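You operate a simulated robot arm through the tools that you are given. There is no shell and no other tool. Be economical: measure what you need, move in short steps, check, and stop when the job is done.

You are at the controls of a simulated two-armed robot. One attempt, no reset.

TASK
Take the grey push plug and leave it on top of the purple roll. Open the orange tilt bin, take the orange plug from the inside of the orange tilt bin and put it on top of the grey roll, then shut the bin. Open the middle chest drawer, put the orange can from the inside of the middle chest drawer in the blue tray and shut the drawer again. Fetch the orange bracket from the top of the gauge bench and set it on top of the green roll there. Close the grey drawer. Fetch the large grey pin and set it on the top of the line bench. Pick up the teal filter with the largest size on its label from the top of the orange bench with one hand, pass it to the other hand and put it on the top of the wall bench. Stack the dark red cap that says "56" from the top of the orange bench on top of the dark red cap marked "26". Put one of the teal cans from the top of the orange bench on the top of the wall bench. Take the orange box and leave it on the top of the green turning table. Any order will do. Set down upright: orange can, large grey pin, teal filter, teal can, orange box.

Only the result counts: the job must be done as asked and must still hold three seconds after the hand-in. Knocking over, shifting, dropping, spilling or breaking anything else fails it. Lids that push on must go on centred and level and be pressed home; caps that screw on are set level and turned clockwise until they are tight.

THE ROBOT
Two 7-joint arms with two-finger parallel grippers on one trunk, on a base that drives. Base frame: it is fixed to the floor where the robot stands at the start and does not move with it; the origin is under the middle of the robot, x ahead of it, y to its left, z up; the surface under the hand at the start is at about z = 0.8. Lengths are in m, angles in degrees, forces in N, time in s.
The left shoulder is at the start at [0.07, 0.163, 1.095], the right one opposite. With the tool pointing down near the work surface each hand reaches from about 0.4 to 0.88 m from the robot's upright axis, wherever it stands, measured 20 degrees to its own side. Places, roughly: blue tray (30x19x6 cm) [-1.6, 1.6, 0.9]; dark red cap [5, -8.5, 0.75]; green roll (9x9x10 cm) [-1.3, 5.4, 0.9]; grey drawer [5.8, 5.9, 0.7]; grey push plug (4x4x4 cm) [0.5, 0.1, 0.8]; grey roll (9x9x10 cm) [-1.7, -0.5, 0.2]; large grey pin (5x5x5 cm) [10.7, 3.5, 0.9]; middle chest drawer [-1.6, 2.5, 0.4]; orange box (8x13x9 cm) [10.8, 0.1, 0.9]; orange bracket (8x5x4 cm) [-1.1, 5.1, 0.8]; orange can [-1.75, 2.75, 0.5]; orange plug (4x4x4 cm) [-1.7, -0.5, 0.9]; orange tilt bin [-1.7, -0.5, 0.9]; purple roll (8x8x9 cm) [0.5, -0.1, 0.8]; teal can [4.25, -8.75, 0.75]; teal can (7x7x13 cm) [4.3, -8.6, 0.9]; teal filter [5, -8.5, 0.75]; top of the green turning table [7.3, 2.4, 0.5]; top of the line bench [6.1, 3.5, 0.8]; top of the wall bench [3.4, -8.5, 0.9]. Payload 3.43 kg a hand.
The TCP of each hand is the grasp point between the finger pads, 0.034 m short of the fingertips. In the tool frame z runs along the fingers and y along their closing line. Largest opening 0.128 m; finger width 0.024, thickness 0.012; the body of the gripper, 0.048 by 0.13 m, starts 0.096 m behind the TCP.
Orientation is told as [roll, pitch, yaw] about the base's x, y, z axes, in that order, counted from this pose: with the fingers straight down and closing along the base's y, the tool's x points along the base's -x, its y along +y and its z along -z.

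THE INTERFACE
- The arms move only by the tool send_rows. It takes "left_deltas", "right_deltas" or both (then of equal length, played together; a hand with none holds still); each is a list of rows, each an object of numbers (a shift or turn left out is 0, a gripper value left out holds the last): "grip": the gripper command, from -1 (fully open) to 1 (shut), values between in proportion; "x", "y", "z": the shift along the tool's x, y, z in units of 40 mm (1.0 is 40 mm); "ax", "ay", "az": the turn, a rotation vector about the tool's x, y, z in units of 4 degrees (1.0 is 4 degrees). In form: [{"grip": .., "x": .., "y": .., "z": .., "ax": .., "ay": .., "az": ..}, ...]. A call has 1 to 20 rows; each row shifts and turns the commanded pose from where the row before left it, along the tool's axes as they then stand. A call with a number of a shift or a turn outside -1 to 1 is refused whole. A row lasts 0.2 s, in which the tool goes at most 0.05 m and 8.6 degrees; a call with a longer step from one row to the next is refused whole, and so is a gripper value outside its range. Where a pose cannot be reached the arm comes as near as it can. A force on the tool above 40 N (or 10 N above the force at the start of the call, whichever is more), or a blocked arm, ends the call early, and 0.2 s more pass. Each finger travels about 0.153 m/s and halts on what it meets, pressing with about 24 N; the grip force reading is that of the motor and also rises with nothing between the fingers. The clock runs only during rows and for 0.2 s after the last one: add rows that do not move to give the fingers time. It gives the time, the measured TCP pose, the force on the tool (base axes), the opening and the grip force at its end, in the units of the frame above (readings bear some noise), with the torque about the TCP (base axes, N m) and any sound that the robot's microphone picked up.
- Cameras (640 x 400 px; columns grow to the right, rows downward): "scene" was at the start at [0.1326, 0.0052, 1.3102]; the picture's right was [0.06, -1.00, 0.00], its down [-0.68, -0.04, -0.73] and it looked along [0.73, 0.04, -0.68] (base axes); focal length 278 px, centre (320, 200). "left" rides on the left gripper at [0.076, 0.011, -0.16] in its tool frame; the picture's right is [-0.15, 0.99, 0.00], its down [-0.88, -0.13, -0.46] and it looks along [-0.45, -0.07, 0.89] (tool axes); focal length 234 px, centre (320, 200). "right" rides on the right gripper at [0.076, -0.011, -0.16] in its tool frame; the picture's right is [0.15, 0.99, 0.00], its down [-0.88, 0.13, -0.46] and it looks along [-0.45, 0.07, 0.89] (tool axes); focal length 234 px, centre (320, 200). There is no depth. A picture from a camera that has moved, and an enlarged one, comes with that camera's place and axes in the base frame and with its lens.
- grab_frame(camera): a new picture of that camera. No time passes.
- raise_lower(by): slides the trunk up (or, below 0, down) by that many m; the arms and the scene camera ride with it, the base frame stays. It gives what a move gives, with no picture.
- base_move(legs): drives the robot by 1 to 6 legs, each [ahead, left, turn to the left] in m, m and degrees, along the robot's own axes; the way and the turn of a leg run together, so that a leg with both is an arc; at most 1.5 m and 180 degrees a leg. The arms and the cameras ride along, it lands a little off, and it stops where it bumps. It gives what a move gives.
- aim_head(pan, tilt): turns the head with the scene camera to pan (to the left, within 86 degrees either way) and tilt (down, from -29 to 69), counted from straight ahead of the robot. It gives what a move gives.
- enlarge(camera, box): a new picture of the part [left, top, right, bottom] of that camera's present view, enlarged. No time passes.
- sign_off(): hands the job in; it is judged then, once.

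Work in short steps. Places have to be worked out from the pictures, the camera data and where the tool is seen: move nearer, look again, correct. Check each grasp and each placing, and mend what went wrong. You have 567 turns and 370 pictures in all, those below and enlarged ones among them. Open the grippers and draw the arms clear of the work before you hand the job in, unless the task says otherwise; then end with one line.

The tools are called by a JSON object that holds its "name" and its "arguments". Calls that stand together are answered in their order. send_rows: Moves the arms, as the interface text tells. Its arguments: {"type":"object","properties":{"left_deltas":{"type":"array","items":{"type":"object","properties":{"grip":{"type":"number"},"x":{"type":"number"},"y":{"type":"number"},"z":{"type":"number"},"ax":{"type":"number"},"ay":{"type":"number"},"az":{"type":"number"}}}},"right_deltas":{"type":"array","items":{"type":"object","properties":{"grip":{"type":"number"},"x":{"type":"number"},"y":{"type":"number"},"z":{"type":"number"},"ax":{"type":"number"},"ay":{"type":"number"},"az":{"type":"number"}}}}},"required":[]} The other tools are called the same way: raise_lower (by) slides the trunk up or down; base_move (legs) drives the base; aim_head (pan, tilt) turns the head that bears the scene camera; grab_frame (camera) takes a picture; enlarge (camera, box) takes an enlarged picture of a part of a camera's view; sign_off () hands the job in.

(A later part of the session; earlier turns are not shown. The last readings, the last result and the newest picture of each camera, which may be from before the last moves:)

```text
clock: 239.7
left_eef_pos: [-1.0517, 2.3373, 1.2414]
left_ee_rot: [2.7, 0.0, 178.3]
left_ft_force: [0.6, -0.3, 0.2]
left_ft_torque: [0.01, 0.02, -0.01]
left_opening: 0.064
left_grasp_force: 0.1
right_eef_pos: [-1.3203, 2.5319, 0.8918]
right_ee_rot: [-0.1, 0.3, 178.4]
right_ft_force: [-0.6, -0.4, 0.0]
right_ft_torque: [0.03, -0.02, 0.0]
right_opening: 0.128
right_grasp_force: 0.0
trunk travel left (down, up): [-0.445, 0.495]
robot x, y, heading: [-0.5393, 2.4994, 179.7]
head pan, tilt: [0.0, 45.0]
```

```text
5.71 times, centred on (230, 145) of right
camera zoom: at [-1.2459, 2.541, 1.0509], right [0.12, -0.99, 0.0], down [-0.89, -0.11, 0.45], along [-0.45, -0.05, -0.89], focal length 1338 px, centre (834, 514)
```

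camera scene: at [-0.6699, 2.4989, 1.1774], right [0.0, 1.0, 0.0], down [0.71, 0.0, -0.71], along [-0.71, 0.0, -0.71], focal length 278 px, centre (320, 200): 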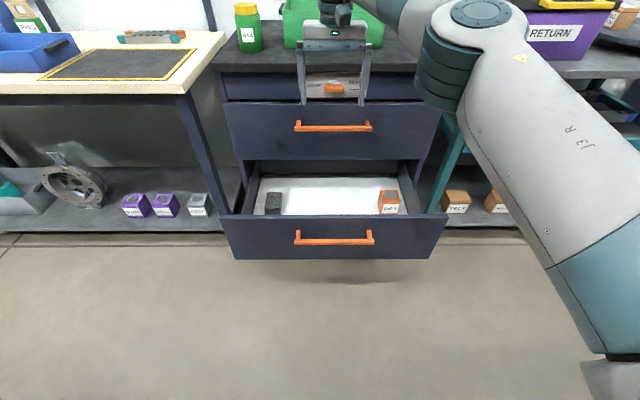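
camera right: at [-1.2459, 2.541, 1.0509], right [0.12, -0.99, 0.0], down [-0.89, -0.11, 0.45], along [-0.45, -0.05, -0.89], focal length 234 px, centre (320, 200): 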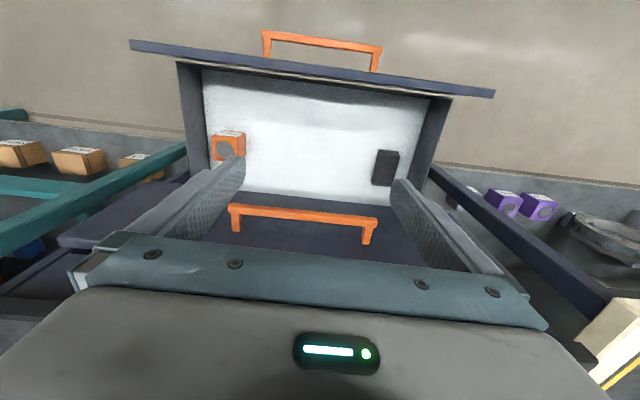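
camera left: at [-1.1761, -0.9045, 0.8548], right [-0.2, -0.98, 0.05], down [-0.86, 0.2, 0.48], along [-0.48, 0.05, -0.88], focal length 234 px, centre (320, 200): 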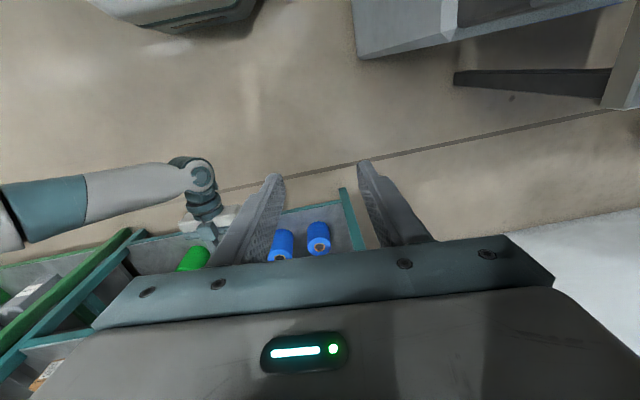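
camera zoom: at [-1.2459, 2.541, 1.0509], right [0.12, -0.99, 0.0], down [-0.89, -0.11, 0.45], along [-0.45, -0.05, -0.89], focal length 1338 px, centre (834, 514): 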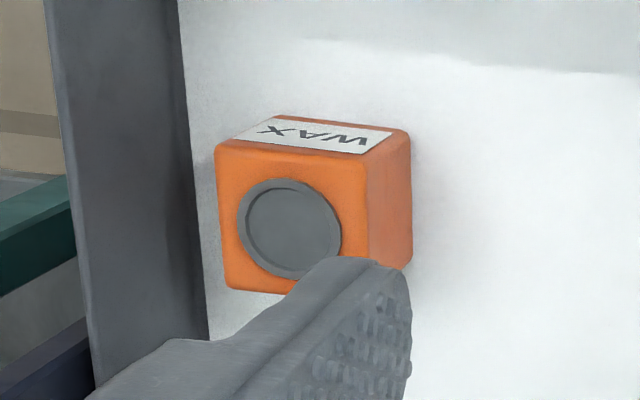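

The can ("WAX", ~6.6 cm square) has its top at ≈ [-1.437, 2.771, 0.439], close to the chest front; I'll use a 15° pitch so the wrist clears the upper drawer. Drive in 0.15 m, lower the trunk 0.15 m, and bring the hand above it.

{"name": "base_move", "arguments": {"legs": [[0.15, 0, 0]]}}

{"name": "send_rows", "arguments": {"right_deltas": [{"y": -0.9, "x": 0.5}, {"y": -0.9, "x": 0.5}, {"y": -0.9, "x": 0.5}, {"y": -0.9, "x": 0.5}, {"y": -0.9, "x": 0.5}, {"y": -0.9, "x": 0.5, "ay": -1}, {"y": -0.5, "ay": -1}, {"ay": -1}, {"ay": -0.75}, {}]}}

{"name": "raise_lower", "arguments": {"by": -0.15}}

{"name": "grab_frame", "arguments": {"camera": "right"}}

{"name": "grab_frame", "arguments": {"camera": "scene"}}

```text
clock: 241.0
left_eef_pos: [-1.2032, 2.3397, 1.2414]
left_ee_rot: [2.7, 0.0, 178.1]
left_ft_force: [0.1, 0.5, 0.3]
left_ft_torque: [-0.02, -0.02, 0.03]
left_opening: 0.0641
left_grasp_force: 0.0
right_eef_pos: [-1.4719, 2.5345, 0.8915]
right_ee_rot: [0.0, 0.2, 178.2]
right_ft_force: [4.0, 0.8, 2.8]
right_ft_torque: [-0.26, 0.06, 0.33]
right_opening: 0.1276
right_grasp_force: 0.0
trunk travel left (down, up): [-0.445, 0.495]
robot x, y, heading: [-0.6858, 2.5001, 179.5]
head pan, tilt: [0.0, 45.0]
```

```text
clock: 243.2
left_eef_pos: [-1.2031, 2.3411, 1.2419]
left_ee_rot: [2.6, -0.1, 178.1]
left_ft_force: [-0.3, 0.9, -0.5]
left_ft_torque: [0.0, -0.01, 0.03]
left_opening: 0.064
left_grasp_force: 0.1
right_eef_pos: [-1.3437, 2.7685, 0.8937]
right_ee_rot: [0.0, -14.9, 178.3]
right_ft_force: [-0.1, 1.0, 0.4]
right_ft_torque: [0.0, 0.01, 0.05]
right_opening: 0.128
right_grasp_force: 0.1
trunk travel left (down, up): [-0.445, 0.495]
robot x, y, heading: [-0.6869, 2.4988, 179.7]
head pan, tilt: [0.0, 45.0]
```

```text
clock: 245.0
left_eef_pos: [-1.2027, 2.3408, 1.0931]
left_ee_rot: [2.6, 0.0, 178.0]
left_ft_force: [-0.2, -0.4, -0.3]
left_ft_torque: [-0.02, 0.05, 0.02]
left_opening: 0.0639
left_grasp_force: 0.0
right_eef_pos: [-1.3444, 2.7681, 0.7448]
right_ee_rot: [0.0, -14.9, 178.3]
right_ft_force: [0.3, -0.3, 1.0]
right_ft_torque: [0.01, 0.01, 0.02]
right_opening: 0.1279
right_grasp_force: 0.2
trunk travel left (down, up): [-0.295, 0.645]
robot x, y, heading: [-0.6895, 2.5004, 179.4]
head pan, tilt: [0.0, 45.0]
```

```text
232 pictures are left
camera right: at [-1.2302, 2.7763, 0.8788], right [0.11, -0.99, -0.04], down [-0.74, -0.11, 0.67], along [-0.67, -0.05, -0.74], focal length 234 px, centre (320, 200)
```

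right: 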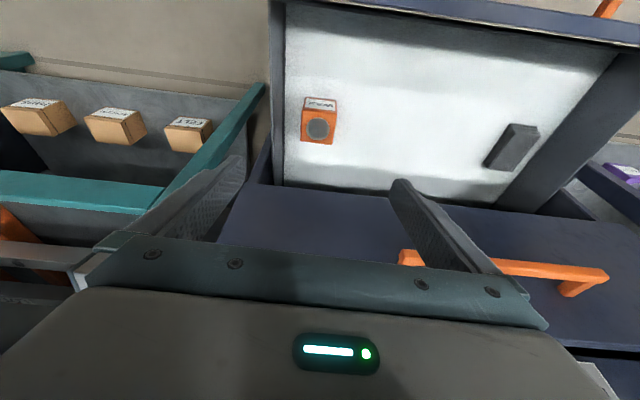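

```text
231 pictures are left
camera scene: at [-0.8197, 2.5001, 1.0276], right [0.01, 1.0, 0.0], down [0.71, 0.0, -0.71], along [-0.71, 0.0, -0.71], focal length 278 px, centre (320, 200)
```

scene: 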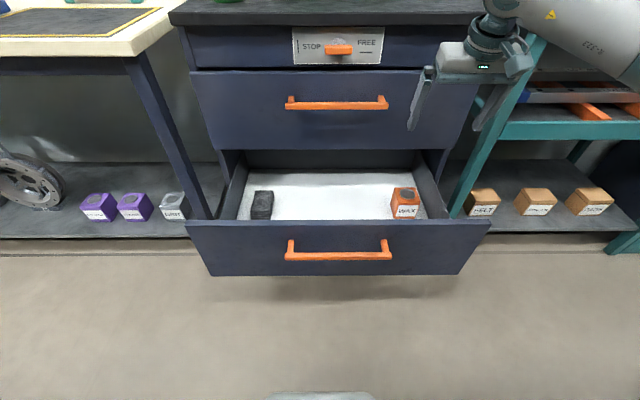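

The target lies straight along the tool axis, 33 cm away. Narrow the opening to 0.095 and descend 26 cm, then check.

{"name": "send_rows", "arguments": {"right_deltas": [{"grip": -0.48, "y": -0.1}, {"z": 0.9}, {"z": 0.9}, {"z": 0.9}, {"z": 0.9}, {"z": 0.9}, {"z": 0.9}, {"z": 0.9}, {}]}}

{"name": "grab_frame", "arguments": {"camera": "right"}}

{"name": "grab_frame", "arguments": {"camera": "scene"}}

```text
clock: 247.0
left_eef_pos: [-1.2027, 2.34, 1.0911]
left_ee_rot: [2.6, 0.0, 178.0]
left_ft_force: [0.5, 0.6, -0.8]
left_ft_torque: [-0.02, 0.02, 0.01]
left_opening: 0.0639
left_grasp_force: 0.1
right_eef_pos: [-1.4073, 2.7755, 0.4958]
right_ee_rot: [0.1, -14.9, 178.3]
right_ft_force: [0.5, 0.2, 0.5]
right_ft_torque: [0.03, -0.01, 0.0]
right_opening: 0.0948
right_grasp_force: 0.0
trunk travel left (down, up): [-0.295, 0.645]
robot x, y, heading: [-0.6902, 2.5002, 179.8]
head pan, tilt: [0.0, 45.0]
```

```text
230 pictures are left
camera right: at [-1.294, 2.7837, 0.6306], right [0.11, -0.99, -0.04], down [-0.74, -0.11, 0.67], along [-0.67, -0.05, -0.74], focal length 234 px, centre (320, 200)
```

right: 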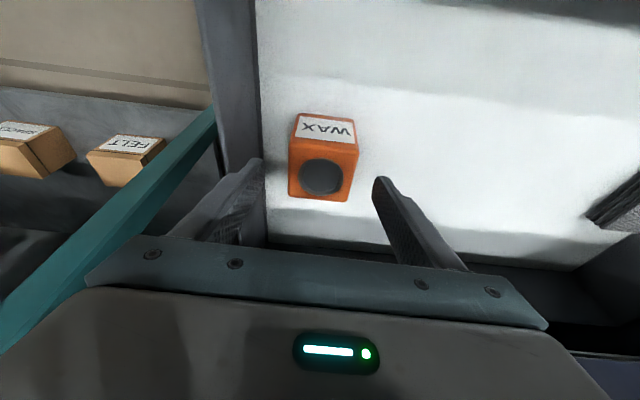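

```text
229 pictures are left
camera scene: at [-0.8197, 2.5, 1.0275], right [0.01, 1.0, 0.0], down [0.71, 0.0, -0.71], along [-0.71, 0.0, -0.71], focal length 278 px, centre (320, 200)
```

scene: 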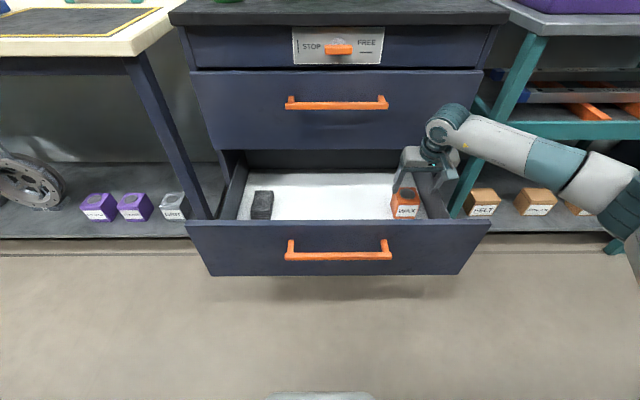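

Aligned with clearance to the drawer wall. Descend the last 7 cm and grip.

{"name": "send_rows", "arguments": {"right_deltas": [{"z": 0.6}, {"z": 0.6}, {"z": 0.5, "x": -0.08}, {}, {"grip": 0.3}, {"grip": 1}, {"grip": 1}, {"grip": 1}]}}

{"name": "grab_frame", "arguments": {"camera": "right"}}

```text
clock: 248.8
left_eef_pos: [-1.2024, 2.3401, 1.0912]
left_ee_rot: [2.7, 0.0, 178.1]
left_ft_force: [0.0, 0.1, 0.2]
left_ft_torque: [0.01, 0.03, 0.02]
left_opening: 0.0639
left_grasp_force: 0.0
right_eef_pos: [-1.4302, 2.7743, 0.4354]
right_ee_rot: [-0.1, -15.0, 178.3]
right_ft_force: [-0.5, -1.8, 0.0]
right_ft_torque: [-0.2, 0.1, 0.06]
right_opening: 0.0703
right_grasp_force: 24.2
trunk travel left (down, up): [-0.295, 0.645]
robot x, y, heading: [-0.6857, 2.4996, 179.8]
head pan, tilt: [0.0, 45.0]
```

```text
228 pictures are left
camera right: at [-1.3165, 2.7828, 0.5703], right [0.11, -0.99, -0.04], down [-0.74, -0.11, 0.67], along [-0.67, -0.05, -0.74], focal length 234 px, centre (320, 200)
```

right: 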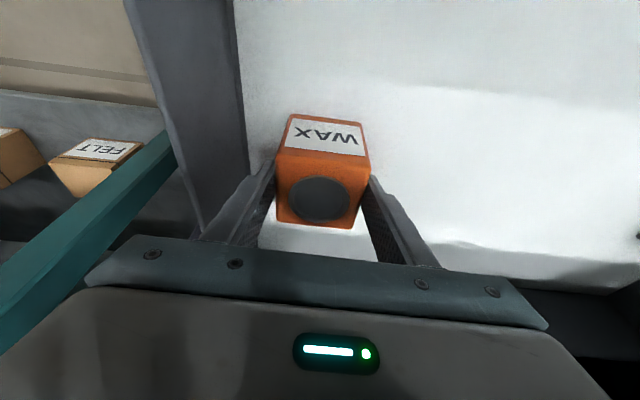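

Held (70 mm). Lift it out along the tool axis.

{"name": "send_rows", "arguments": {"right_deltas": [{"z": -0.4}, {"z": -0.7}, {"z": -0.9}, {"z": -0.9}, {"z": -0.9}, {"z": -0.9}, {"z": -0.9}, {"z": -0.9}, {"z": -0.9}, {"z": -0.9}, {}]}}

{"name": "raise_lower", "arguments": {"by": 0.4}}

{"name": "base_move", "arguments": {"legs": [[-0.15, 0, 0]]}}

{"name": "aim_head", "arguments": {"pan": 35, "tilt": 35}}

{"name": "grab_frame", "arguments": {"camera": "scene"}}

{"name": "grab_frame", "arguments": {"camera": "right"}}

```text
clock: 251.2
left_eef_pos: [-1.2037, 2.3397, 1.0907]
left_ee_rot: [2.8, 0.2, 178.1]
left_ft_force: [0.3, -0.4, 0.2]
left_ft_torque: [0.02, 0.0, -0.01]
left_opening: 0.0639
left_grasp_force: 0.1
right_eef_pos: [-1.3433, 2.7729, 0.757]
right_ee_rot: [-0.1, -14.8, 178.3]
right_ft_force: [-0.1, 0.6, -4.1]
right_ft_torque: [0.0, -0.08, -0.01]
right_opening: 0.0699
right_grasp_force: 23.6
trunk travel left (down, up): [-0.295, 0.645]
robot x, y, heading: [-0.6887, 2.5036, 179.4]
head pan, tilt: [0.0, 45.0]
```

```text
clock: 255.0
left_eef_pos: [-1.2048, 2.3399, 1.4922]
left_ee_rot: [2.7, -0.1, 178.1]
left_ft_force: [-0.9, 0.5, 0.5]
left_ft_torque: [0.0, 0.03, 0.01]
left_opening: 0.0641
left_grasp_force: 0.0
right_eef_pos: [-1.3444, 2.7735, 1.1572]
right_ee_rot: [0.0, -14.8, 178.3]
right_ft_force: [0.1, 0.0, -3.3]
right_ft_torque: [0.0, 0.0, 0.05]
right_opening: 0.0697
right_grasp_force: 23.8
trunk travel left (down, up): [-0.695, 0.245]
robot x, y, heading: [-0.689, 2.5004, 179.9]
head pan, tilt: [0.0, 45.0]
```

```text
clock: 256.4
left_eef_pos: [-1.0581, 2.3396, 1.4918]
left_ee_rot: [2.7, 0.2, 178.0]
left_ft_force: [0.6, 0.0, 0.3]
left_ft_torque: [0.01, -0.04, -0.02]
left_opening: 0.064
left_grasp_force: 0.1
right_eef_pos: [-1.1969, 2.7733, 1.1542]
right_ee_rot: [-0.1, -14.8, 178.2]
right_ft_force: [0.0, -0.6, -4.7]
right_ft_torque: [0.03, -0.05, -0.01]
right_opening: 0.0698
right_grasp_force: 24.1
trunk travel left (down, up): [-0.695, 0.245]
robot x, y, heading: [-0.5411, 2.4968, 179.1]
head pan, tilt: [0.0, 45.0]
```

```text
clock: 257.4
left_eef_pos: [-1.0555, 2.3408, 1.4916]
left_ee_rot: [2.6, 0.2, 177.9]
left_ft_force: [0.2, -0.3, 0.0]
left_ft_torque: [0.01, -0.03, 0.0]
left_opening: 0.0642
left_grasp_force: 0.0
right_eef_pos: [-1.1958, 2.773, 1.1567]
right_ee_rot: [0.1, -14.7, 178.2]
right_ft_force: [0.2, 0.0, -4.0]
right_ft_torque: [0.02, -0.04, -0.01]
right_opening: 0.0698
right_grasp_force: 23.7
trunk travel left (down, up): [-0.695, 0.245]
robot x, y, heading: [-0.5398, 2.4965, 179.5]
head pan, tilt: [35.0, 35.0]
```

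```text
227 pictures are left
camera scene: at [-0.6646, 2.449, 1.4421], right [-0.57, 0.82, 0.0], down [0.47, 0.32, -0.82], along [-0.67, -0.46, -0.57], focal length 278 px, centre (320, 200)
```

scene: 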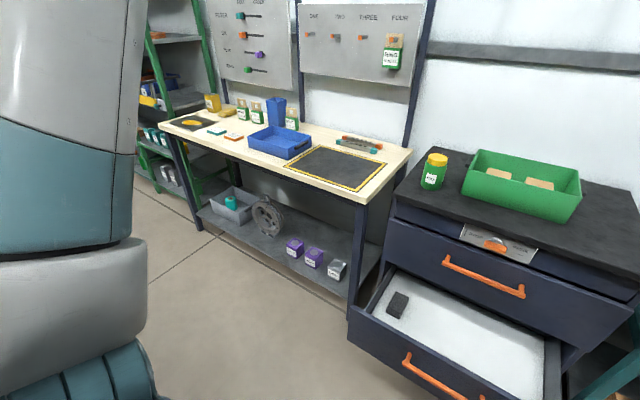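

```text
226 pictures are left
camera right: at [-1.0826, 2.7809, 1.2913], right [0.11, -0.99, -0.04], down [-0.74, -0.11, 0.67], along [-0.66, -0.05, -0.75], focal length 234 px, centre (320, 200)
```

right: 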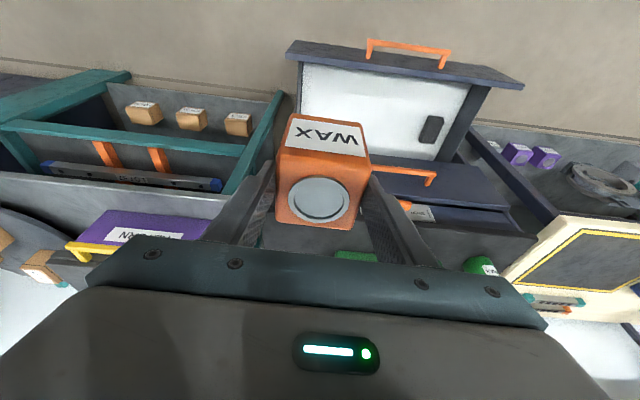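

Tray centre ≈ [-1.60, 1.58, 0.9]. Drive left and forward so that the tray is in front of the right hand.

{"name": "base_move", "arguments": {"legs": [[0, 1.05, 0.5], [0.3, 0, 0]]}}

{"name": "aim_head", "arguments": {"pan": -10, "tilt": 45}}

{"name": "grab_frame", "arguments": {"camera": "scene"}}

{"name": "grab_frame", "arguments": {"camera": "right"}}

```text
clock: 264.7
left_eef_pos: [-1.3534, 1.2248, 1.4912]
left_ee_rot: [2.7, 0.0, 179.2]
left_ft_force: [0.2, 0.0, 0.0]
left_ft_torque: [-0.02, 0.04, -0.01]
left_opening: 0.0639
left_grasp_force: 0.2
right_eef_pos: [-1.5025, 1.6549, 1.1577]
right_ee_rot: [0.0, -15.0, 179.4]
right_ft_force: [0.0, 0.4, -3.6]
right_ft_torque: [-0.02, -0.05, 0.02]
right_opening: 0.0698
right_grasp_force: 23.8
trunk travel left (down, up): [-0.695, 0.245]
robot x, y, heading: [-0.8429, 1.3944, -179.4]
head pan, tilt: [35.0, 35.0]
```

```text
clock: 265.8
left_eef_pos: [-1.3548, 1.225, 1.4925]
left_ee_rot: [2.7, 0.1, 179.2]
left_ft_force: [-0.4, -0.8, 0.4]
left_ft_torque: [-0.04, -0.04, -0.04]
left_opening: 0.064
left_grasp_force: 0.1
right_eef_pos: [-1.5028, 1.6559, 1.1574]
right_ee_rot: [0.0, -14.8, 179.4]
right_ft_force: [0.2, 0.2, -4.2]
right_ft_torque: [-0.01, 0.01, 0.02]
right_opening: 0.0697
right_grasp_force: 24.4
trunk travel left (down, up): [-0.695, 0.245]
robot x, y, heading: [-0.8391, 1.3925, -179.4]
head pan, tilt: [-10.0, 45.0]
```

```text
225 pictures are left
camera scene: at [-0.9736, 1.4073, 1.4275], right [0.16, 0.99, 0.0], down [0.7, -0.11, -0.71], along [-0.7, 0.11, -0.71], focal length 278 px, centre (320, 200)
```

scene: 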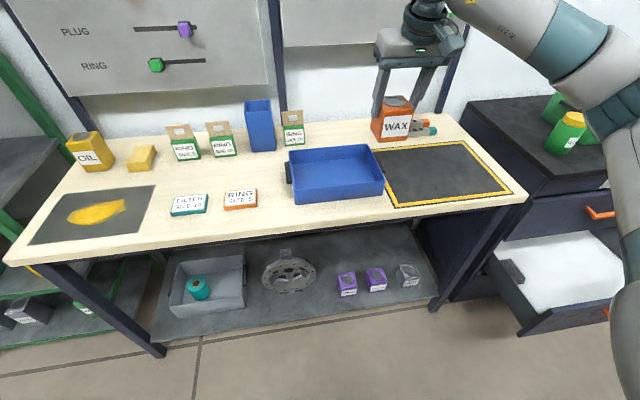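

```text
224 pictures are left
camera right: at [-1.39, 1.6658, 1.2918], right [0.13, -0.99, -0.04], down [-0.74, -0.12, 0.67], along [-0.66, -0.06, -0.75], focal length 234 px, centre (320, 200)
```

right: 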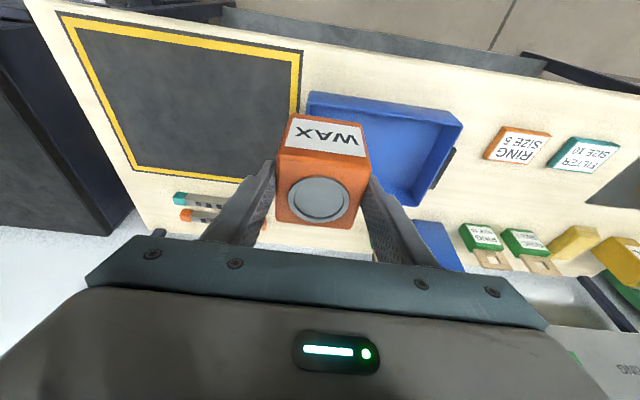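

Tray centre ≈ [-1.59, 1.54], floor about z 0.89. Carry the can above it.

{"name": "send_rows", "arguments": {"right_deltas": [{"y": 0.73, "x": -0.29}, {"y": 0.73, "x": -0.29}, {"y": 0.73, "x": -0.29}, {"y": 0.71, "x": -0.3}, {"z": 0.9}, {"z": 0.9}, {"z": 0.9}, {"z": 0.9}, {}]}}

{"name": "grab_frame", "arguments": {"camera": "scene"}}

{"name": "grab_frame", "arguments": {"camera": "right"}}

```text
clock: 267.8
left_eef_pos: [-1.3545, 1.2253, 1.4922]
left_ee_rot: [2.5, 0.0, 179.1]
left_ft_force: [0.1, 1.1, 0.0]
left_ft_torque: [0.04, 0.02, 0.0]
left_opening: 0.0638
left_grasp_force: 0.1
right_eef_pos: [-1.5867, 1.54, 1.0302]
right_ee_rot: [0.0, -14.8, 179.5]
right_ft_force: [1.0, 0.4, -4.1]
right_ft_torque: [-0.01, -0.02, -0.01]
right_opening: 0.0695
right_grasp_force: 23.7
trunk travel left (down, up): [-0.695, 0.245]
robot x, y, heading: [-0.8444, 1.3945, -179.2]
head pan, tilt: [-10.0, 45.0]
```

```text
223 pictures are left
camera scene: at [-0.9734, 1.4071, 1.4275], right [0.16, 0.99, 0.0], down [0.7, -0.11, -0.71], along [-0.7, 0.11, -0.71], focal length 278 px, centre (320, 200)
```

scene: 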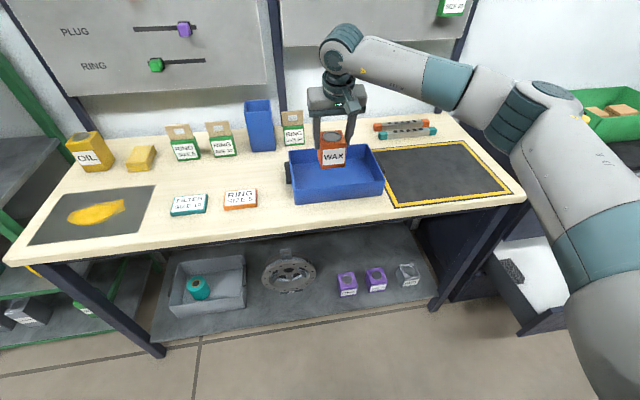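

```text
222 pictures are left
camera right: at [-1.4736, 1.5498, 1.1649], right [0.13, -0.99, -0.04], down [-0.74, -0.12, 0.67], along [-0.66, -0.06, -0.75], focal length 234 px, centre (320, 200)
```

right: 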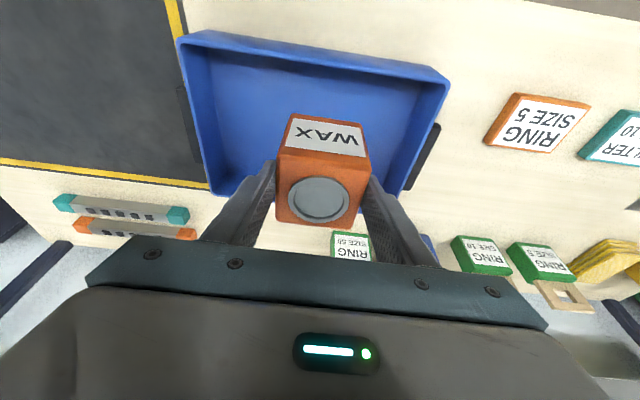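

Well aligned over the tray. Lower vertically 5.5 cm, then creep to contact.

{"name": "send_rows", "arguments": {"right_deltas": [{"z": 0.45, "x": 0.12}, {"z": 0.45, "x": 0.12}, {"z": 0.4, "x": 0.11}, {"z": 0.12, "x": 0.03}, {"z": 0.12, "x": 0.03}, {"z": 0.12, "x": 0.03}, {}]}}

{"name": "grab_frame", "arguments": {"camera": "right"}}

{"name": "enlarge", "arguments": {"camera": "scene", "box": [270, 90, 400, 210]}}

```text
clock: 269.4
left_eef_pos: [-1.3545, 1.2246, 1.4912]
left_ee_rot: [2.7, 0.0, 179.3]
left_ft_force: [0.4, -0.5, 0.1]
left_ft_torque: [0.0, -0.02, -0.01]
left_opening: 0.0639
left_grasp_force: 0.1
right_eef_pos: [-1.5871, 1.5403, 0.9607]
right_ee_rot: [-0.1, -14.8, 179.4]
right_ft_force: [-0.8, 0.2, -3.8]
right_ft_torque: [-0.03, -0.03, 0.02]
right_opening: 0.0698
right_grasp_force: 24.3
trunk travel left (down, up): [-0.695, 0.245]
robot x, y, heading: [-0.8412, 1.3981, -179.5]
head pan, tilt: [-10.0, 45.0]
```

```text
221 pictures are left
camera right: at [-1.474, 1.5501, 1.0957], right [0.13, -0.99, -0.04], down [-0.74, -0.12, 0.67], along [-0.66, -0.06, -0.75], focal length 234 px, centre (320, 200)
```

right: 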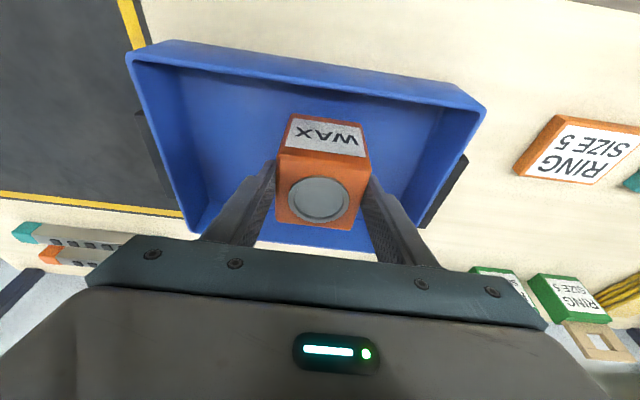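

```text
3.33 times, centred on (335, 150) of scene
camera zoom: at [-0.9739, 1.4073, 1.4274], right [0.16, 0.99, 0.0], down [0.7, -0.11, -0.71], along [-0.7, 0.11, -0.71], focal length 926 px, centre (270, 367)
```

zoom: 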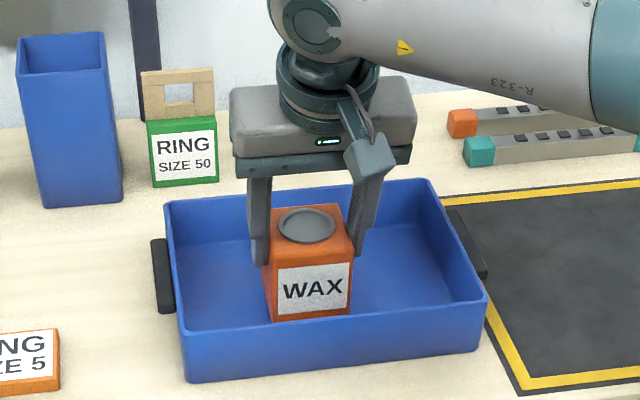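

Inside the tray, no contact yet. Creep down further.

{"name": "send_rows", "arguments": {"right_deltas": [{"z": 0.1, "x": 0.026}, {"z": 0.1, "x": 0.026}, {"z": 0.1, "x": 0.026}, {"z": 0.1, "x": 0.026}, {"z": 0.1, "x": 0.026}, {}]}}

```text
clock: 270.8
left_eef_pos: [-1.3513, 1.2245, 1.4925]
left_ee_rot: [2.7, -0.1, 179.2]
left_ft_force: [-0.1, -1.0, -0.4]
left_ft_torque: [0.04, 0.01, 0.0]
left_opening: 0.064
left_grasp_force: 0.2
right_eef_pos: [-1.5847, 1.5393, 0.9434]
right_ee_rot: [0.1, -15.1, 179.4]
right_ft_force: [-3.6, 2.6, 23.7]
right_ft_torque: [0.33, 0.21, -0.04]
right_opening: 0.0696
right_grasp_force: 24.0
trunk travel left (down, up): [-0.695, 0.245]
robot x, y, heading: [-0.8426, 1.3963, -179.1]
head pan, tilt: [-10.0, 45.0]
```

Contact at TCP z 0.943. Ease up slightly, open, withdraw along the tool axis.

{"name": "send_rows", "arguments": {"right_deltas": [{"z": -0.06}, {"grip": -0.2}, {"grip": -0.3}, {"grip": -0.3}, {"z": -0.6}, {"z": -0.9}, {"z": -0.9}, {"z": -0.9}, {}]}}

{"name": "enlarge", "arguments": {"camera": "scene", "box": [270, 90, 400, 210]}}

```text
clock: 272.8
left_eef_pos: [-1.355, 1.226, 1.4924]
left_ee_rot: [2.7, 0.0, 179.2]
left_ft_force: [0.1, -0.5, -0.4]
left_ft_torque: [-0.01, 0.0, 0.01]
left_opening: 0.064
left_grasp_force: 0.0
right_eef_pos: [-1.552, 1.54, 1.0711]
right_ee_rot: [0.0, -14.9, 179.4]
right_ft_force: [-0.1, -0.3, 0.5]
right_ft_torque: [-0.03, 0.02, -0.01]
right_opening: 0.0832
right_grasp_force: 0.0
trunk travel left (down, up): [-0.695, 0.245]
robot x, y, heading: [-0.8434, 1.395, -179.4]
head pan, tilt: [-10.0, 45.0]
```

```text
3.33 times, centred on (335, 150) of scene
camera zoom: at [-0.974, 1.4073, 1.4274], right [0.16, 0.99, 0.0], down [0.7, -0.11, -0.71], along [-0.7, 0.11, -0.71], focal length 926 px, centre (270, 367)
```

zoom: 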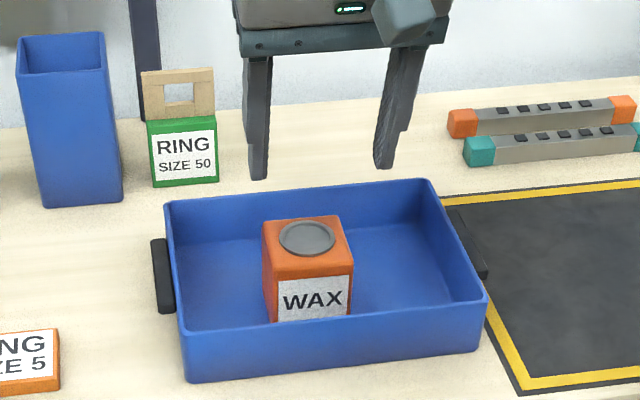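

The can stands upright in the tray. Now go back to shut the drawer: back off, move right, point the closed right hand ahead and lower the trunk.

{"name": "send_rows", "arguments": {"right_deltas": [{"z": -0.9}, {"z": -0.9}, {"grip": 1, "z": -0.5}, {"ay": -1}, {"ay": -1}, {"ay": -1}, {"ay": -1}, {"ay": -1}, {"ay": -1}, {"ay": -1}, {"ay": -1}, {"ay": -1}, {"ay": -1}, {}]}}

{"name": "base_move", "arguments": {"legs": [[-0.55, 0, 0], [0, -1.08, 0]]}}

{"name": "raise_lower", "arguments": {"by": -0.4}}

{"name": "raise_lower", "arguments": {"by": -0.2}}

{"name": "send_rows", "arguments": {"right_deltas": [{"ay": -1}, {"ay": -1}, {"ay": -1}, {"ay": -1}, {"ay": -1}, {"ay": -1}, {"ay": -1}, {"ay": -1}, {"ay": -0.7}, {}]}}

{"name": "grab_frame", "arguments": {"camera": "scene"}}

```text
clock: 275.8
left_eef_pos: [-1.3544, 1.225, 1.4915]
left_ee_rot: [2.6, 0.0, 179.2]
left_ft_force: [0.3, 0.0, -0.6]
left_ft_torque: [0.02, -0.02, 0.0]
left_opening: 0.0642
left_grasp_force: 0.2
right_eef_pos: [-1.5291, 1.5396, 1.1616]
right_ee_rot: [0.1, -54.9, 179.3]
right_ft_force: [-0.1, -0.1, -0.1]
right_ft_torque: [0.01, 0.01, -0.03]
right_opening: 0.0001
right_grasp_force: 24.1
trunk travel left (down, up): [-0.695, 0.245]
robot x, y, heading: [-0.8442, 1.3924, -179.0]
head pan, tilt: [-10.0, 45.0]
```

```text
clock: 284.2
left_eef_pos: [-0.7951, 2.3069, 1.4924]
left_ee_rot: [2.6, -0.1, 179.7]
left_ft_force: [0.0, -0.2, 0.1]
left_ft_torque: [0.02, 0.01, 0.0]
left_opening: 0.0643
left_grasp_force: 0.1
right_eef_pos: [-0.9736, 2.6204, 1.1597]
right_ee_rot: [0.0, -54.8, 180.0]
right_ft_force: [-0.1, 0.2, -0.7]
right_ft_torque: [0.04, -0.02, 0.02]
right_opening: 0.0
right_grasp_force: 24.2
trunk travel left (down, up): [-0.695, 0.245]
robot x, y, heading: [-0.2878, 2.4782, -178.7]
head pan, tilt: [-10.0, 45.0]
```

```text
clock: 288.1
left_eef_pos: [-0.7952, 2.3067, 1.0914]
left_ee_rot: [2.6, 0.0, 179.7]
left_ft_force: [-0.6, -0.7, 1.4]
left_ft_torque: [-0.01, -0.06, 0.02]
left_opening: 0.064
left_grasp_force: 0.0
right_eef_pos: [-0.974, 2.6201, 0.7593]
right_ee_rot: [0.0, -54.8, 179.9]
right_ft_force: [-1.0, -0.3, 1.5]
right_ft_torque: [0.0, -0.04, -0.02]
right_opening: 0.0
right_grasp_force: 24.1
trunk travel left (down, up): [-0.295, 0.645]
robot x, y, heading: [-0.2854, 2.4813, -178.8]
head pan, tilt: [-10.0, 45.0]
```

```text
clock: 290.2
left_eef_pos: [-0.7953, 2.3069, 0.8924]
left_ee_rot: [2.6, 0.0, 179.7]
left_ft_force: [0.2, -0.2, 0.0]
left_ft_torque: [0.0, -0.02, 0.02]
left_opening: 0.064
left_grasp_force: 0.0
right_eef_pos: [-0.9738, 2.6195, 0.5607]
right_ee_rot: [0.1, -54.9, 179.9]
right_ft_force: [0.7, 1.0, -0.8]
right_ft_torque: [0.01, -0.01, 0.01]
right_opening: 0.0003
right_grasp_force: 23.9
trunk travel left (down, up): [-0.095, 0.845]
robot x, y, heading: [-0.2861, 2.4827, -179.1]
head pan, tilt: [-10.0, 45.0]
```

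```text
clock: 292.4
left_eef_pos: [-0.7951, 2.308, 0.8914]
left_ee_rot: [2.6, 0.1, 179.8]
left_ft_force: [-0.7, -0.5, -0.4]
left_ft_torque: [0.02, 0.01, 0.0]
left_opening: 0.0636
left_grasp_force: 0.1
right_eef_pos: [-0.9606, 2.5675, 0.5464]
right_ee_rot: [5.7, -78.9, 178.2]
right_ft_force: [-0.9, 0.5, 0.5]
right_ft_torque: [0.02, 0.02, -0.03]
right_opening: 0.0
right_grasp_force: 24.0
right hand out of reach, approached as far as the arm can: row 6, 7, 8, 9
trunk travel left (down, up): [-0.095, 0.845]
robot x, y, heading: [-0.2873, 2.4809, -178.6]
head pan, tilt: [-10.0, 45.0]
```

```text
218 pictures are left
camera scene: at [-0.4161, 2.4921, 0.8275], right [0.15, 0.99, 0.0], down [0.7, -0.11, -0.71], along [-0.7, 0.11, -0.71], focal length 278 px, centre (320, 200)
```

scene: 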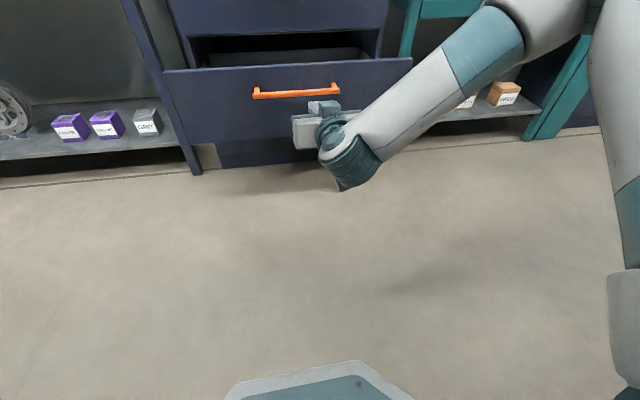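

Hand points ahead at z 0.55, above the handle bar. Drive forward to contact and push the drawer.

{"name": "base_move", "arguments": {"legs": [[0.2, 0, -1.2]]}}

{"name": "base_move", "arguments": {"legs": [[0.27, 0, 0]]}}

{"name": "grab_frame", "arguments": {"camera": "scene"}}

```text
clock: 294.0
left_eef_pos: [-0.9933, 2.316, 0.8914]
left_ee_rot: [2.7, 0.1, 178.4]
left_ft_force: [0.3, -0.3, -0.5]
left_ft_torque: [0.01, 0.01, 0.02]
left_opening: 0.0639
left_grasp_force: 0.0
right_eef_pos: [-1.1538, 2.5803, 0.5453]
right_ee_rot: [5.7, -79.0, 177.0]
right_ft_force: [-0.4, 0.7, -0.9]
right_ft_torque: [0.02, 0.0, 0.04]
right_opening: 0.0001
right_grasp_force: 24.6
trunk travel left (down, up): [-0.095, 0.845]
robot x, y, heading: [-0.4808, 2.4812, 180.0]
head pan, tilt: [-10.0, 45.0]
```

```text
clock: 295.9
left_eef_pos: [-1.2642, 2.3137, 0.8912]
left_ee_rot: [2.7, 0.1, 178.6]
left_ft_force: [-0.6, 0.3, 0.3]
left_ft_torque: [-0.01, 0.0, -0.01]
left_opening: 0.064
left_grasp_force: 0.1
right_eef_pos: [-1.4244, 2.5789, 0.5455]
right_ee_rot: [5.7, -78.9, 177.2]
right_ft_force: [0.2, -0.5, 0.4]
right_ft_torque: [0.0, 0.0, -0.02]
right_opening: 0.0001
right_grasp_force: 23.8
trunk travel left (down, up): [-0.095, 0.845]
robot x, y, heading: [-0.7488, 2.4792, -179.8]
head pan, tilt: [-10.0, 45.0]
```

```text
217 pictures are left
camera scene: at [-0.8811, 2.4925, 0.8274], right [0.17, 0.99, 0.0], down [0.7, -0.12, -0.71], along [-0.7, 0.12, -0.71], focal length 278 px, centre (320, 200)
```

scene: 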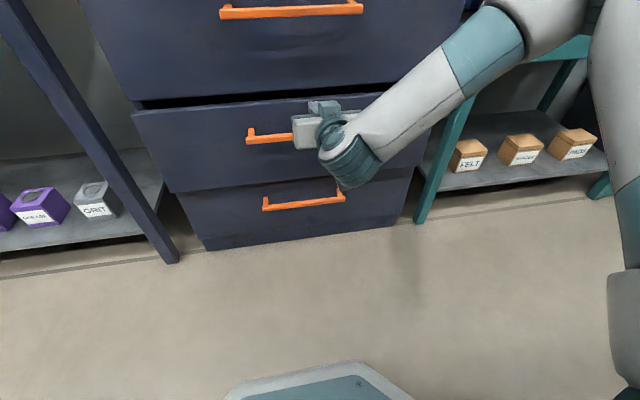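

Nearly shut; push the last few cm.

{"name": "base_move", "arguments": {"legs": [[0.05, 0, 0]]}}

{"name": "enlarge", "arguments": {"camera": "scene", "box": [100, 0, 480, 260]}}

```text
clock: 296.8
left_eef_pos: [-1.2939, 2.3142, 0.8911]
left_ee_rot: [2.6, 0.1, 178.7]
left_ft_force: [0.1, -1.2, -1.5]
left_ft_torque: [0.0, 0.02, -0.03]
left_opening: 0.0641
left_grasp_force: 0.1
right_eef_pos: [-1.45, 2.5769, 0.5474]
right_ee_rot: [5.7, -79.0, 177.4]
right_ft_force: [8.0, 1.8, 3.6]
right_ft_torque: [0.0, 0.14, -0.11]
right_opening: 0.0
right_grasp_force: 23.8
trunk travel left (down, up): [-0.095, 0.845]
robot x, y, heading: [-0.7825, 2.4791, -179.7]
head pan, tilt: [-10.0, 45.0]
stopped in leg 1: the force on the tool passed its limit at 183 N (the readings are from after the stop); the commanded pose is now the measured one
```

```text
1.54 times, centred on (290, 130) of scene
camera zoom: at [-0.91, 2.4926, 0.8275], right [0.17, 0.99, 0.0], down [0.7, -0.12, -0.71], along [-0.7, 0.12, -0.71], focal length 427 px, centre (366, 308)
```

zoom: 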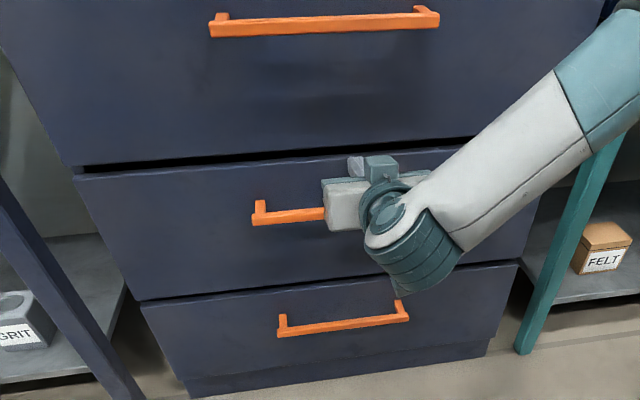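

Drawer is pressed home. Back off and look.

{"name": "base_move", "arguments": {"legs": [[-0.35, 0, 0]]}}

{"name": "raise_lower", "arguments": {"by": 0.4}}

{"name": "grab_frame", "arguments": {"camera": "scene"}}

```text
clock: 299.1
left_eef_pos: [-0.9439, 2.3161, 0.8903]
left_ee_rot: [2.6, 0.1, 178.4]
left_ft_force: [1.3, -0.8, 0.0]
left_ft_torque: [-0.01, 0.06, 0.0]
left_opening: 0.0638
left_grasp_force: 0.1
right_eef_pos: [-1.0979, 2.5792, 0.5466]
right_ee_rot: [5.5, -78.9, 177.2]
right_ft_force: [-0.5, 0.0, 0.1]
right_ft_torque: [-0.03, 0.0, 0.01]
right_opening: 0.0
right_grasp_force: 24.1
trunk travel left (down, up): [-0.095, 0.845]
robot x, y, heading: [-0.4293, 2.4817, 180.1]
head pan, tilt: [-10.0, 45.0]
```

```text
clock: 302.9
left_eef_pos: [-0.9442, 2.3159, 1.2913]
left_ee_rot: [2.6, 0.2, 178.4]
left_ft_force: [0.0, 0.2, -0.9]
left_ft_torque: [-0.01, -0.01, -0.01]
left_opening: 0.064
left_grasp_force: 0.2
right_eef_pos: [-1.1001, 2.5796, 0.9464]
right_ee_rot: [5.6, -78.9, 177.2]
right_ft_force: [0.5, 0.7, 0.1]
right_ft_torque: [0.02, 0.01, -0.02]
right_opening: 0.0
right_grasp_force: 23.7
trunk travel left (down, up): [-0.495, 0.445]
robot x, y, heading: [-0.4309, 2.4767, 179.9]
head pan, tilt: [-10.0, 45.0]
```

```text
215 pictures are left
camera scene: at [-0.56, 2.4931, 1.2274], right [0.18, 0.98, 0.0], down [0.7, -0.12, -0.71], along [-0.7, 0.12, -0.71], focal length 278 px, centre (320, 200)
```

scene: 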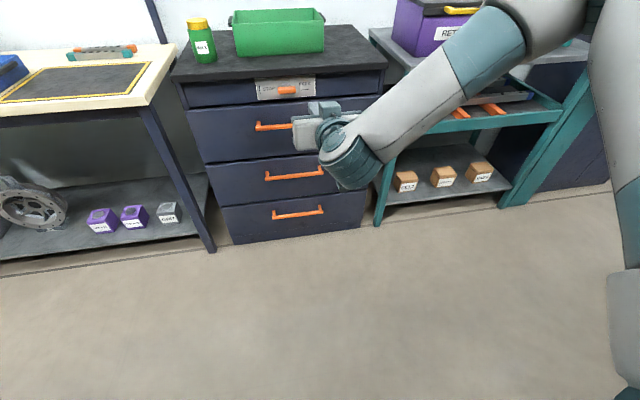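

The drawer is shut. Next the gauge bench at y ≈ 5.2. Return the right hand to pointing down and drive along the aisle.

{"name": "send_rows", "arguments": {"right_deltas": [{"ay": 1}, {"ay": 1}, {"ay": 1}, {"ay": 1}, {"ay": 1}, {"ay": 1}, {"ay": 1}, {"ay": 1}, {"ay": 1}, {"ay": 1}, {"ay": 1}, {"ay": 1}, {"ay": 1}, {"ay": 1}, {"ay": 1}, {"ay": 1}, {"ay": 1}, {"ay": 1}, {"ay": 1}, {"ay": 0.7, "grip": -0.5}]}}

{"name": "aim_head", "arguments": {"pan": -60, "tilt": 20}}

{"name": "base_move", "arguments": {"legs": [[0.0, -1.3, 0]]}}

{"name": "grab_frame", "arguments": {"camera": "scene"}}

```text
clock: 307.1
left_eef_pos: [-0.9453, 2.3163, 1.2911]
left_ee_rot: [2.6, 0.3, 178.4]
left_ft_force: [0.1, -0.2, 0.2]
left_ft_torque: [0.01, 0.01, 0.01]
left_opening: 0.0641
left_grasp_force: 0.0
right_eef_pos: [-1.0996, 2.5802, 0.9469]
right_ee_rot: [1.0, -0.1, -177.3]
right_ft_force: [-0.6, -0.1, 0.1]
right_ft_torque: [0.0, -0.01, -0.03]
right_opening: 0.0961
right_grasp_force: 0.1
trunk travel left (down, up): [-0.495, 0.445]
robot x, y, heading: [-0.4323, 2.4768, 179.7]
head pan, tilt: [-10.0, 45.0]
```

```text
clock: 308.3
left_eef_pos: [-0.9446, 2.3174, 1.2901]
left_ee_rot: [2.6, 0.2, 178.5]
left_ft_force: [1.0, 0.5, 0.9]
left_ft_torque: [0.01, 0.04, 0.0]
left_opening: 0.0639
left_grasp_force: 0.1
right_eef_pos: [-1.0985, 2.5793, 0.9466]
right_ee_rot: [1.1, -0.2, -177.3]
right_ft_force: [-0.2, 0.3, 0.0]
right_ft_torque: [-0.01, 0.01, -0.02]
right_opening: 0.0961
right_grasp_force: 0.0
trunk travel left (down, up): [-0.495, 0.445]
robot x, y, heading: [-0.4272, 2.4767, 179.9]
head pan, tilt: [-60.0, 20.0]
```

```text
clock: 314.8
left_eef_pos: [-0.9641, 3.5802, 1.2909]
left_ee_rot: [2.6, 0.1, -178.9]
left_ft_force: [0.4, 0.7, 0.1]
left_ft_torque: [-0.01, -0.02, -0.03]
left_opening: 0.064
left_grasp_force: 0.1
right_eef_pos: [-1.1304, 3.8357, 0.9472]
right_ee_rot: [1.1, -0.1, -174.7]
right_ft_force: [0.5, -1.3, 0.3]
right_ft_torque: [0.0, 0.01, 0.05]
right_opening: 0.0961
right_grasp_force: 0.0
trunk travel left (down, up): [-0.495, 0.445]
robot x, y, heading: [-0.459, 3.7657, -177.5]
head pan, tilt: [-60.0, 20.0]
```

```text
214 pictures are left
camera scene: at [-0.5576, 3.8421, 1.2661], right [0.84, 0.54, 0.0], down [0.18, -0.29, -0.94], along [-0.51, 0.79, -0.34], focal length 278 px, centre (320, 200)
```

scene: 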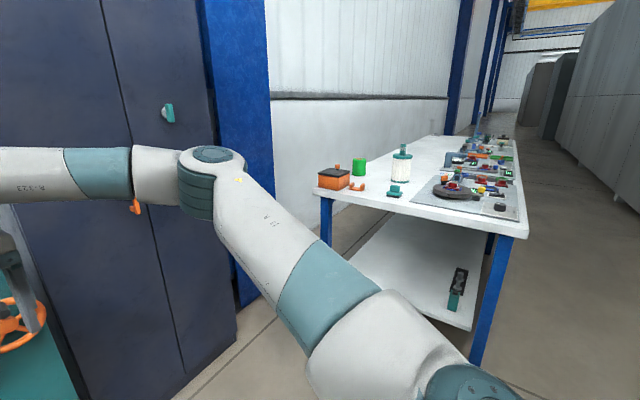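

The table's near end is at y ≈ 4.98, with the bracket and roll close to it. I'll face +y and approach that end, raising the right hand first.

{"name": "send_rows", "arguments": {"right_deltas": [{"z": -1}, {"z": -1}, {"z": -1}, {"z": -1}, {"z": -1}, {}]}}

{"name": "base_move", "arguments": {"legs": [[0, 0, -92.5], [0.1, 0.69, 0], [0.4, 0, 0]]}}

{"name": "aim_head", "arguments": {"pan": 0, "tilt": 35}}

{"name": "grab_frame", "arguments": {"camera": "scene"}}

```text
clock: 316.2
left_eef_pos: [-0.9654, 3.5788, 1.2901]
left_ee_rot: [2.6, 0.2, -178.9]
left_ft_force: [0.2, 0.3, 0.1]
left_ft_torque: [-0.01, -0.01, 0.03]
left_opening: 0.0639
left_grasp_force: 0.1
right_eef_pos: [-1.1301, 3.8396, 1.1467]
right_ee_rot: [1.0, -0.2, -174.8]
right_ft_force: [-0.4, -0.3, 0.0]
right_ft_torque: [-0.02, -0.02, 0.0]
right_opening: 0.0959
right_grasp_force: 0.1
trunk travel left (down, up): [-0.495, 0.445]
robot x, y, heading: [-0.4584, 3.7677, -177.3]
head pan, tilt: [-60.0, 20.0]
```

```text
clock: 323.7
left_eef_pos: [-1.3202, 4.3429, 1.2909]
left_ee_rot: [3.0, 0.1, 90.6]
left_ft_force: [0.3, 0.1, -0.3]
left_ft_torque: [0.01, -0.03, -0.02]
left_opening: 0.064
left_grasp_force: 0.0
right_eef_pos: [-1.0635, 4.5056, 1.1455]
right_ee_rot: [1.1, -0.2, 95.0]
right_ft_force: [-0.2, -0.1, 0.7]
right_ft_torque: [-0.01, -0.02, -0.01]
right_opening: 0.0958
right_grasp_force: 0.0
trunk travel left (down, up): [-0.495, 0.445]
robot x, y, heading: [-1.1441, 3.8322, 92.2]
head pan, tilt: [-60.0, 20.0]
stopped in leg 2: the robot was blocked; the commanded pose is now the measured one
```

```text
clock: 325.0
left_eef_pos: [-1.3215, 4.3431, 1.2907]
left_ee_rot: [3.1, 0.2, 90.5]
left_ft_force: [0.2, -0.2, -0.5]
left_ft_torque: [-0.03, -0.04, 0.02]
left_opening: 0.0641
left_grasp_force: 0.0
right_eef_pos: [-1.0648, 4.5043, 1.1469]
right_ee_rot: [1.1, -0.2, 95.0]
right_ft_force: [-0.9, 0.0, -0.3]
right_ft_torque: [-0.04, 0.01, -0.04]
right_opening: 0.0961
right_grasp_force: 0.1
trunk travel left (down, up): [-0.495, 0.445]
robot x, y, heading: [-1.1454, 3.8342, 92.2]
head pan, tilt: [0.0, 35.0]
```

```text
213 pictures are left
camera scene: at [-1.1469, 3.973, 1.2423], right [1.0, 0.04, 0.0], down [0.02, -0.57, -0.82], along [-0.03, 0.82, -0.57], focal length 278 px, centre (320, 200)
```

scene: 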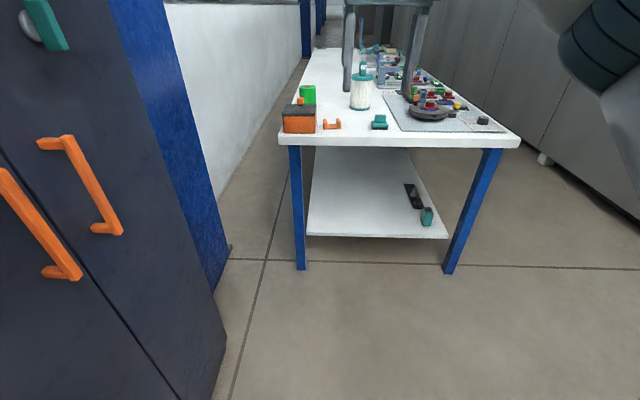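

The left elbow touched the cabinet. I'll shift right 0.25 m, drive up to the table end, then ease back left.

{"name": "base_move", "arguments": {"legs": [[0, -0.22, -2.2], [0.68, 0, 0], [0, 0.1, 0]]}}

{"name": "aim_head", "arguments": {"pan": 5, "tilt": 45}}

{"name": "grab_frame", "arguments": {"camera": "scene"}}

```text
clock: 330.8
left_eef_pos: [-1.1713, 5.0436, 1.2898]
left_ee_rot: [2.8, 0.3, 87.5]
left_ft_force: [-1.0, -0.2, 0.3]
left_ft_torque: [-0.01, -0.04, 0.02]
left_opening: 0.064
left_grasp_force: 0.1
right_eef_pos: [-0.9067, 5.1921, 1.1465]
right_ee_rot: [1.0, 0.0, 91.9]
right_ft_force: [0.1, 0.3, -0.3]
right_ft_torque: [0.0, 0.03, -0.02]
right_opening: 0.096
right_grasp_force: 0.2
trunk travel left (down, up): [-0.495, 0.445]
robot x, y, heading: [-1.0193, 4.5299, 88.9]
head pan, tilt: [0.0, 35.0]
```

```text
clock: 331.5
left_eef_pos: [-1.1718, 5.044, 1.2888]
left_ee_rot: [2.9, 0.2, 87.5]
left_ft_force: [0.2, 1.0, 0.1]
left_ft_torque: [-0.01, -0.02, 0.0]
left_opening: 0.0643
left_grasp_force: 0.1
right_eef_pos: [-0.9043, 5.1908, 1.1467]
right_ee_rot: [1.0, -0.1, 92.0]
right_ft_force: [-0.2, -0.3, -0.7]
right_ft_torque: [-0.02, 0.01, 0.04]
right_opening: 0.0958
right_grasp_force: 0.1
trunk travel left (down, up): [-0.495, 0.445]
robot x, y, heading: [-1.0153, 4.5243, 89.2]
head pan, tilt: [5.0, 45.0]
```

```text
212 pictures are left
camera scene: at [-1.0244, 4.6573, 1.2275], right [1.0, 0.07, 0.0], down [0.05, -0.71, -0.71], along [-0.05, 0.71, -0.71], focal length 278 px, centre (320, 200)
```

scene: 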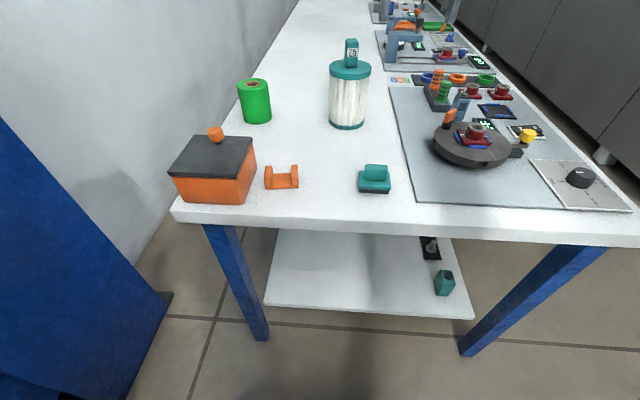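

Enlarge the bracket.

{"name": "enlarge", "arguments": {"camera": "scene", "box": [160, 60, 320, 220]}}

{"name": "grab_frame", "arguments": {"camera": "left"}}

```text
2.50 times, centred on (240, 140) of scene
camera zoom: at [-1.0244, 4.6573, 1.2275], right [1.0, 0.07, 0.0], down [0.05, -0.71, -0.71], along [-0.05, 0.71, -0.71], focal length 694 px, centre (520, 350)
```

zoom: 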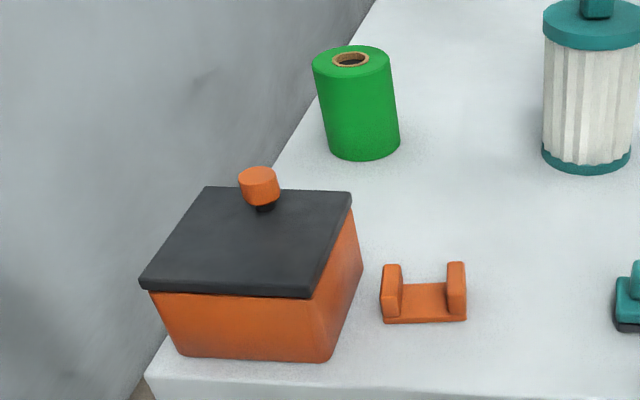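

```text
210 pictures are left
camera left: at [-1.1774, 4.9681, 1.451], right [-0.98, 0.19, 0.05], down [0.19, 0.87, 0.45], along [0.04, 0.45, -0.89], focal length 234 px, centre (320, 200)
```

left: 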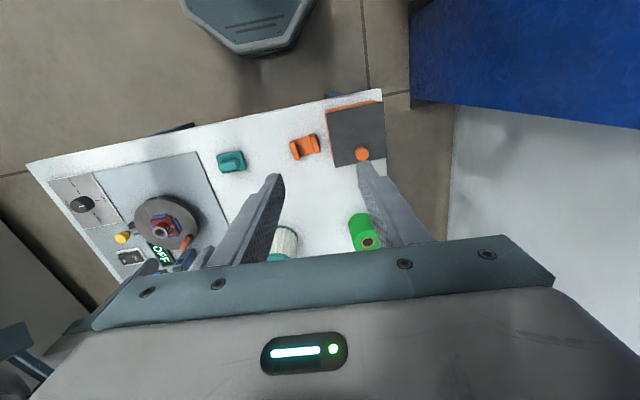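

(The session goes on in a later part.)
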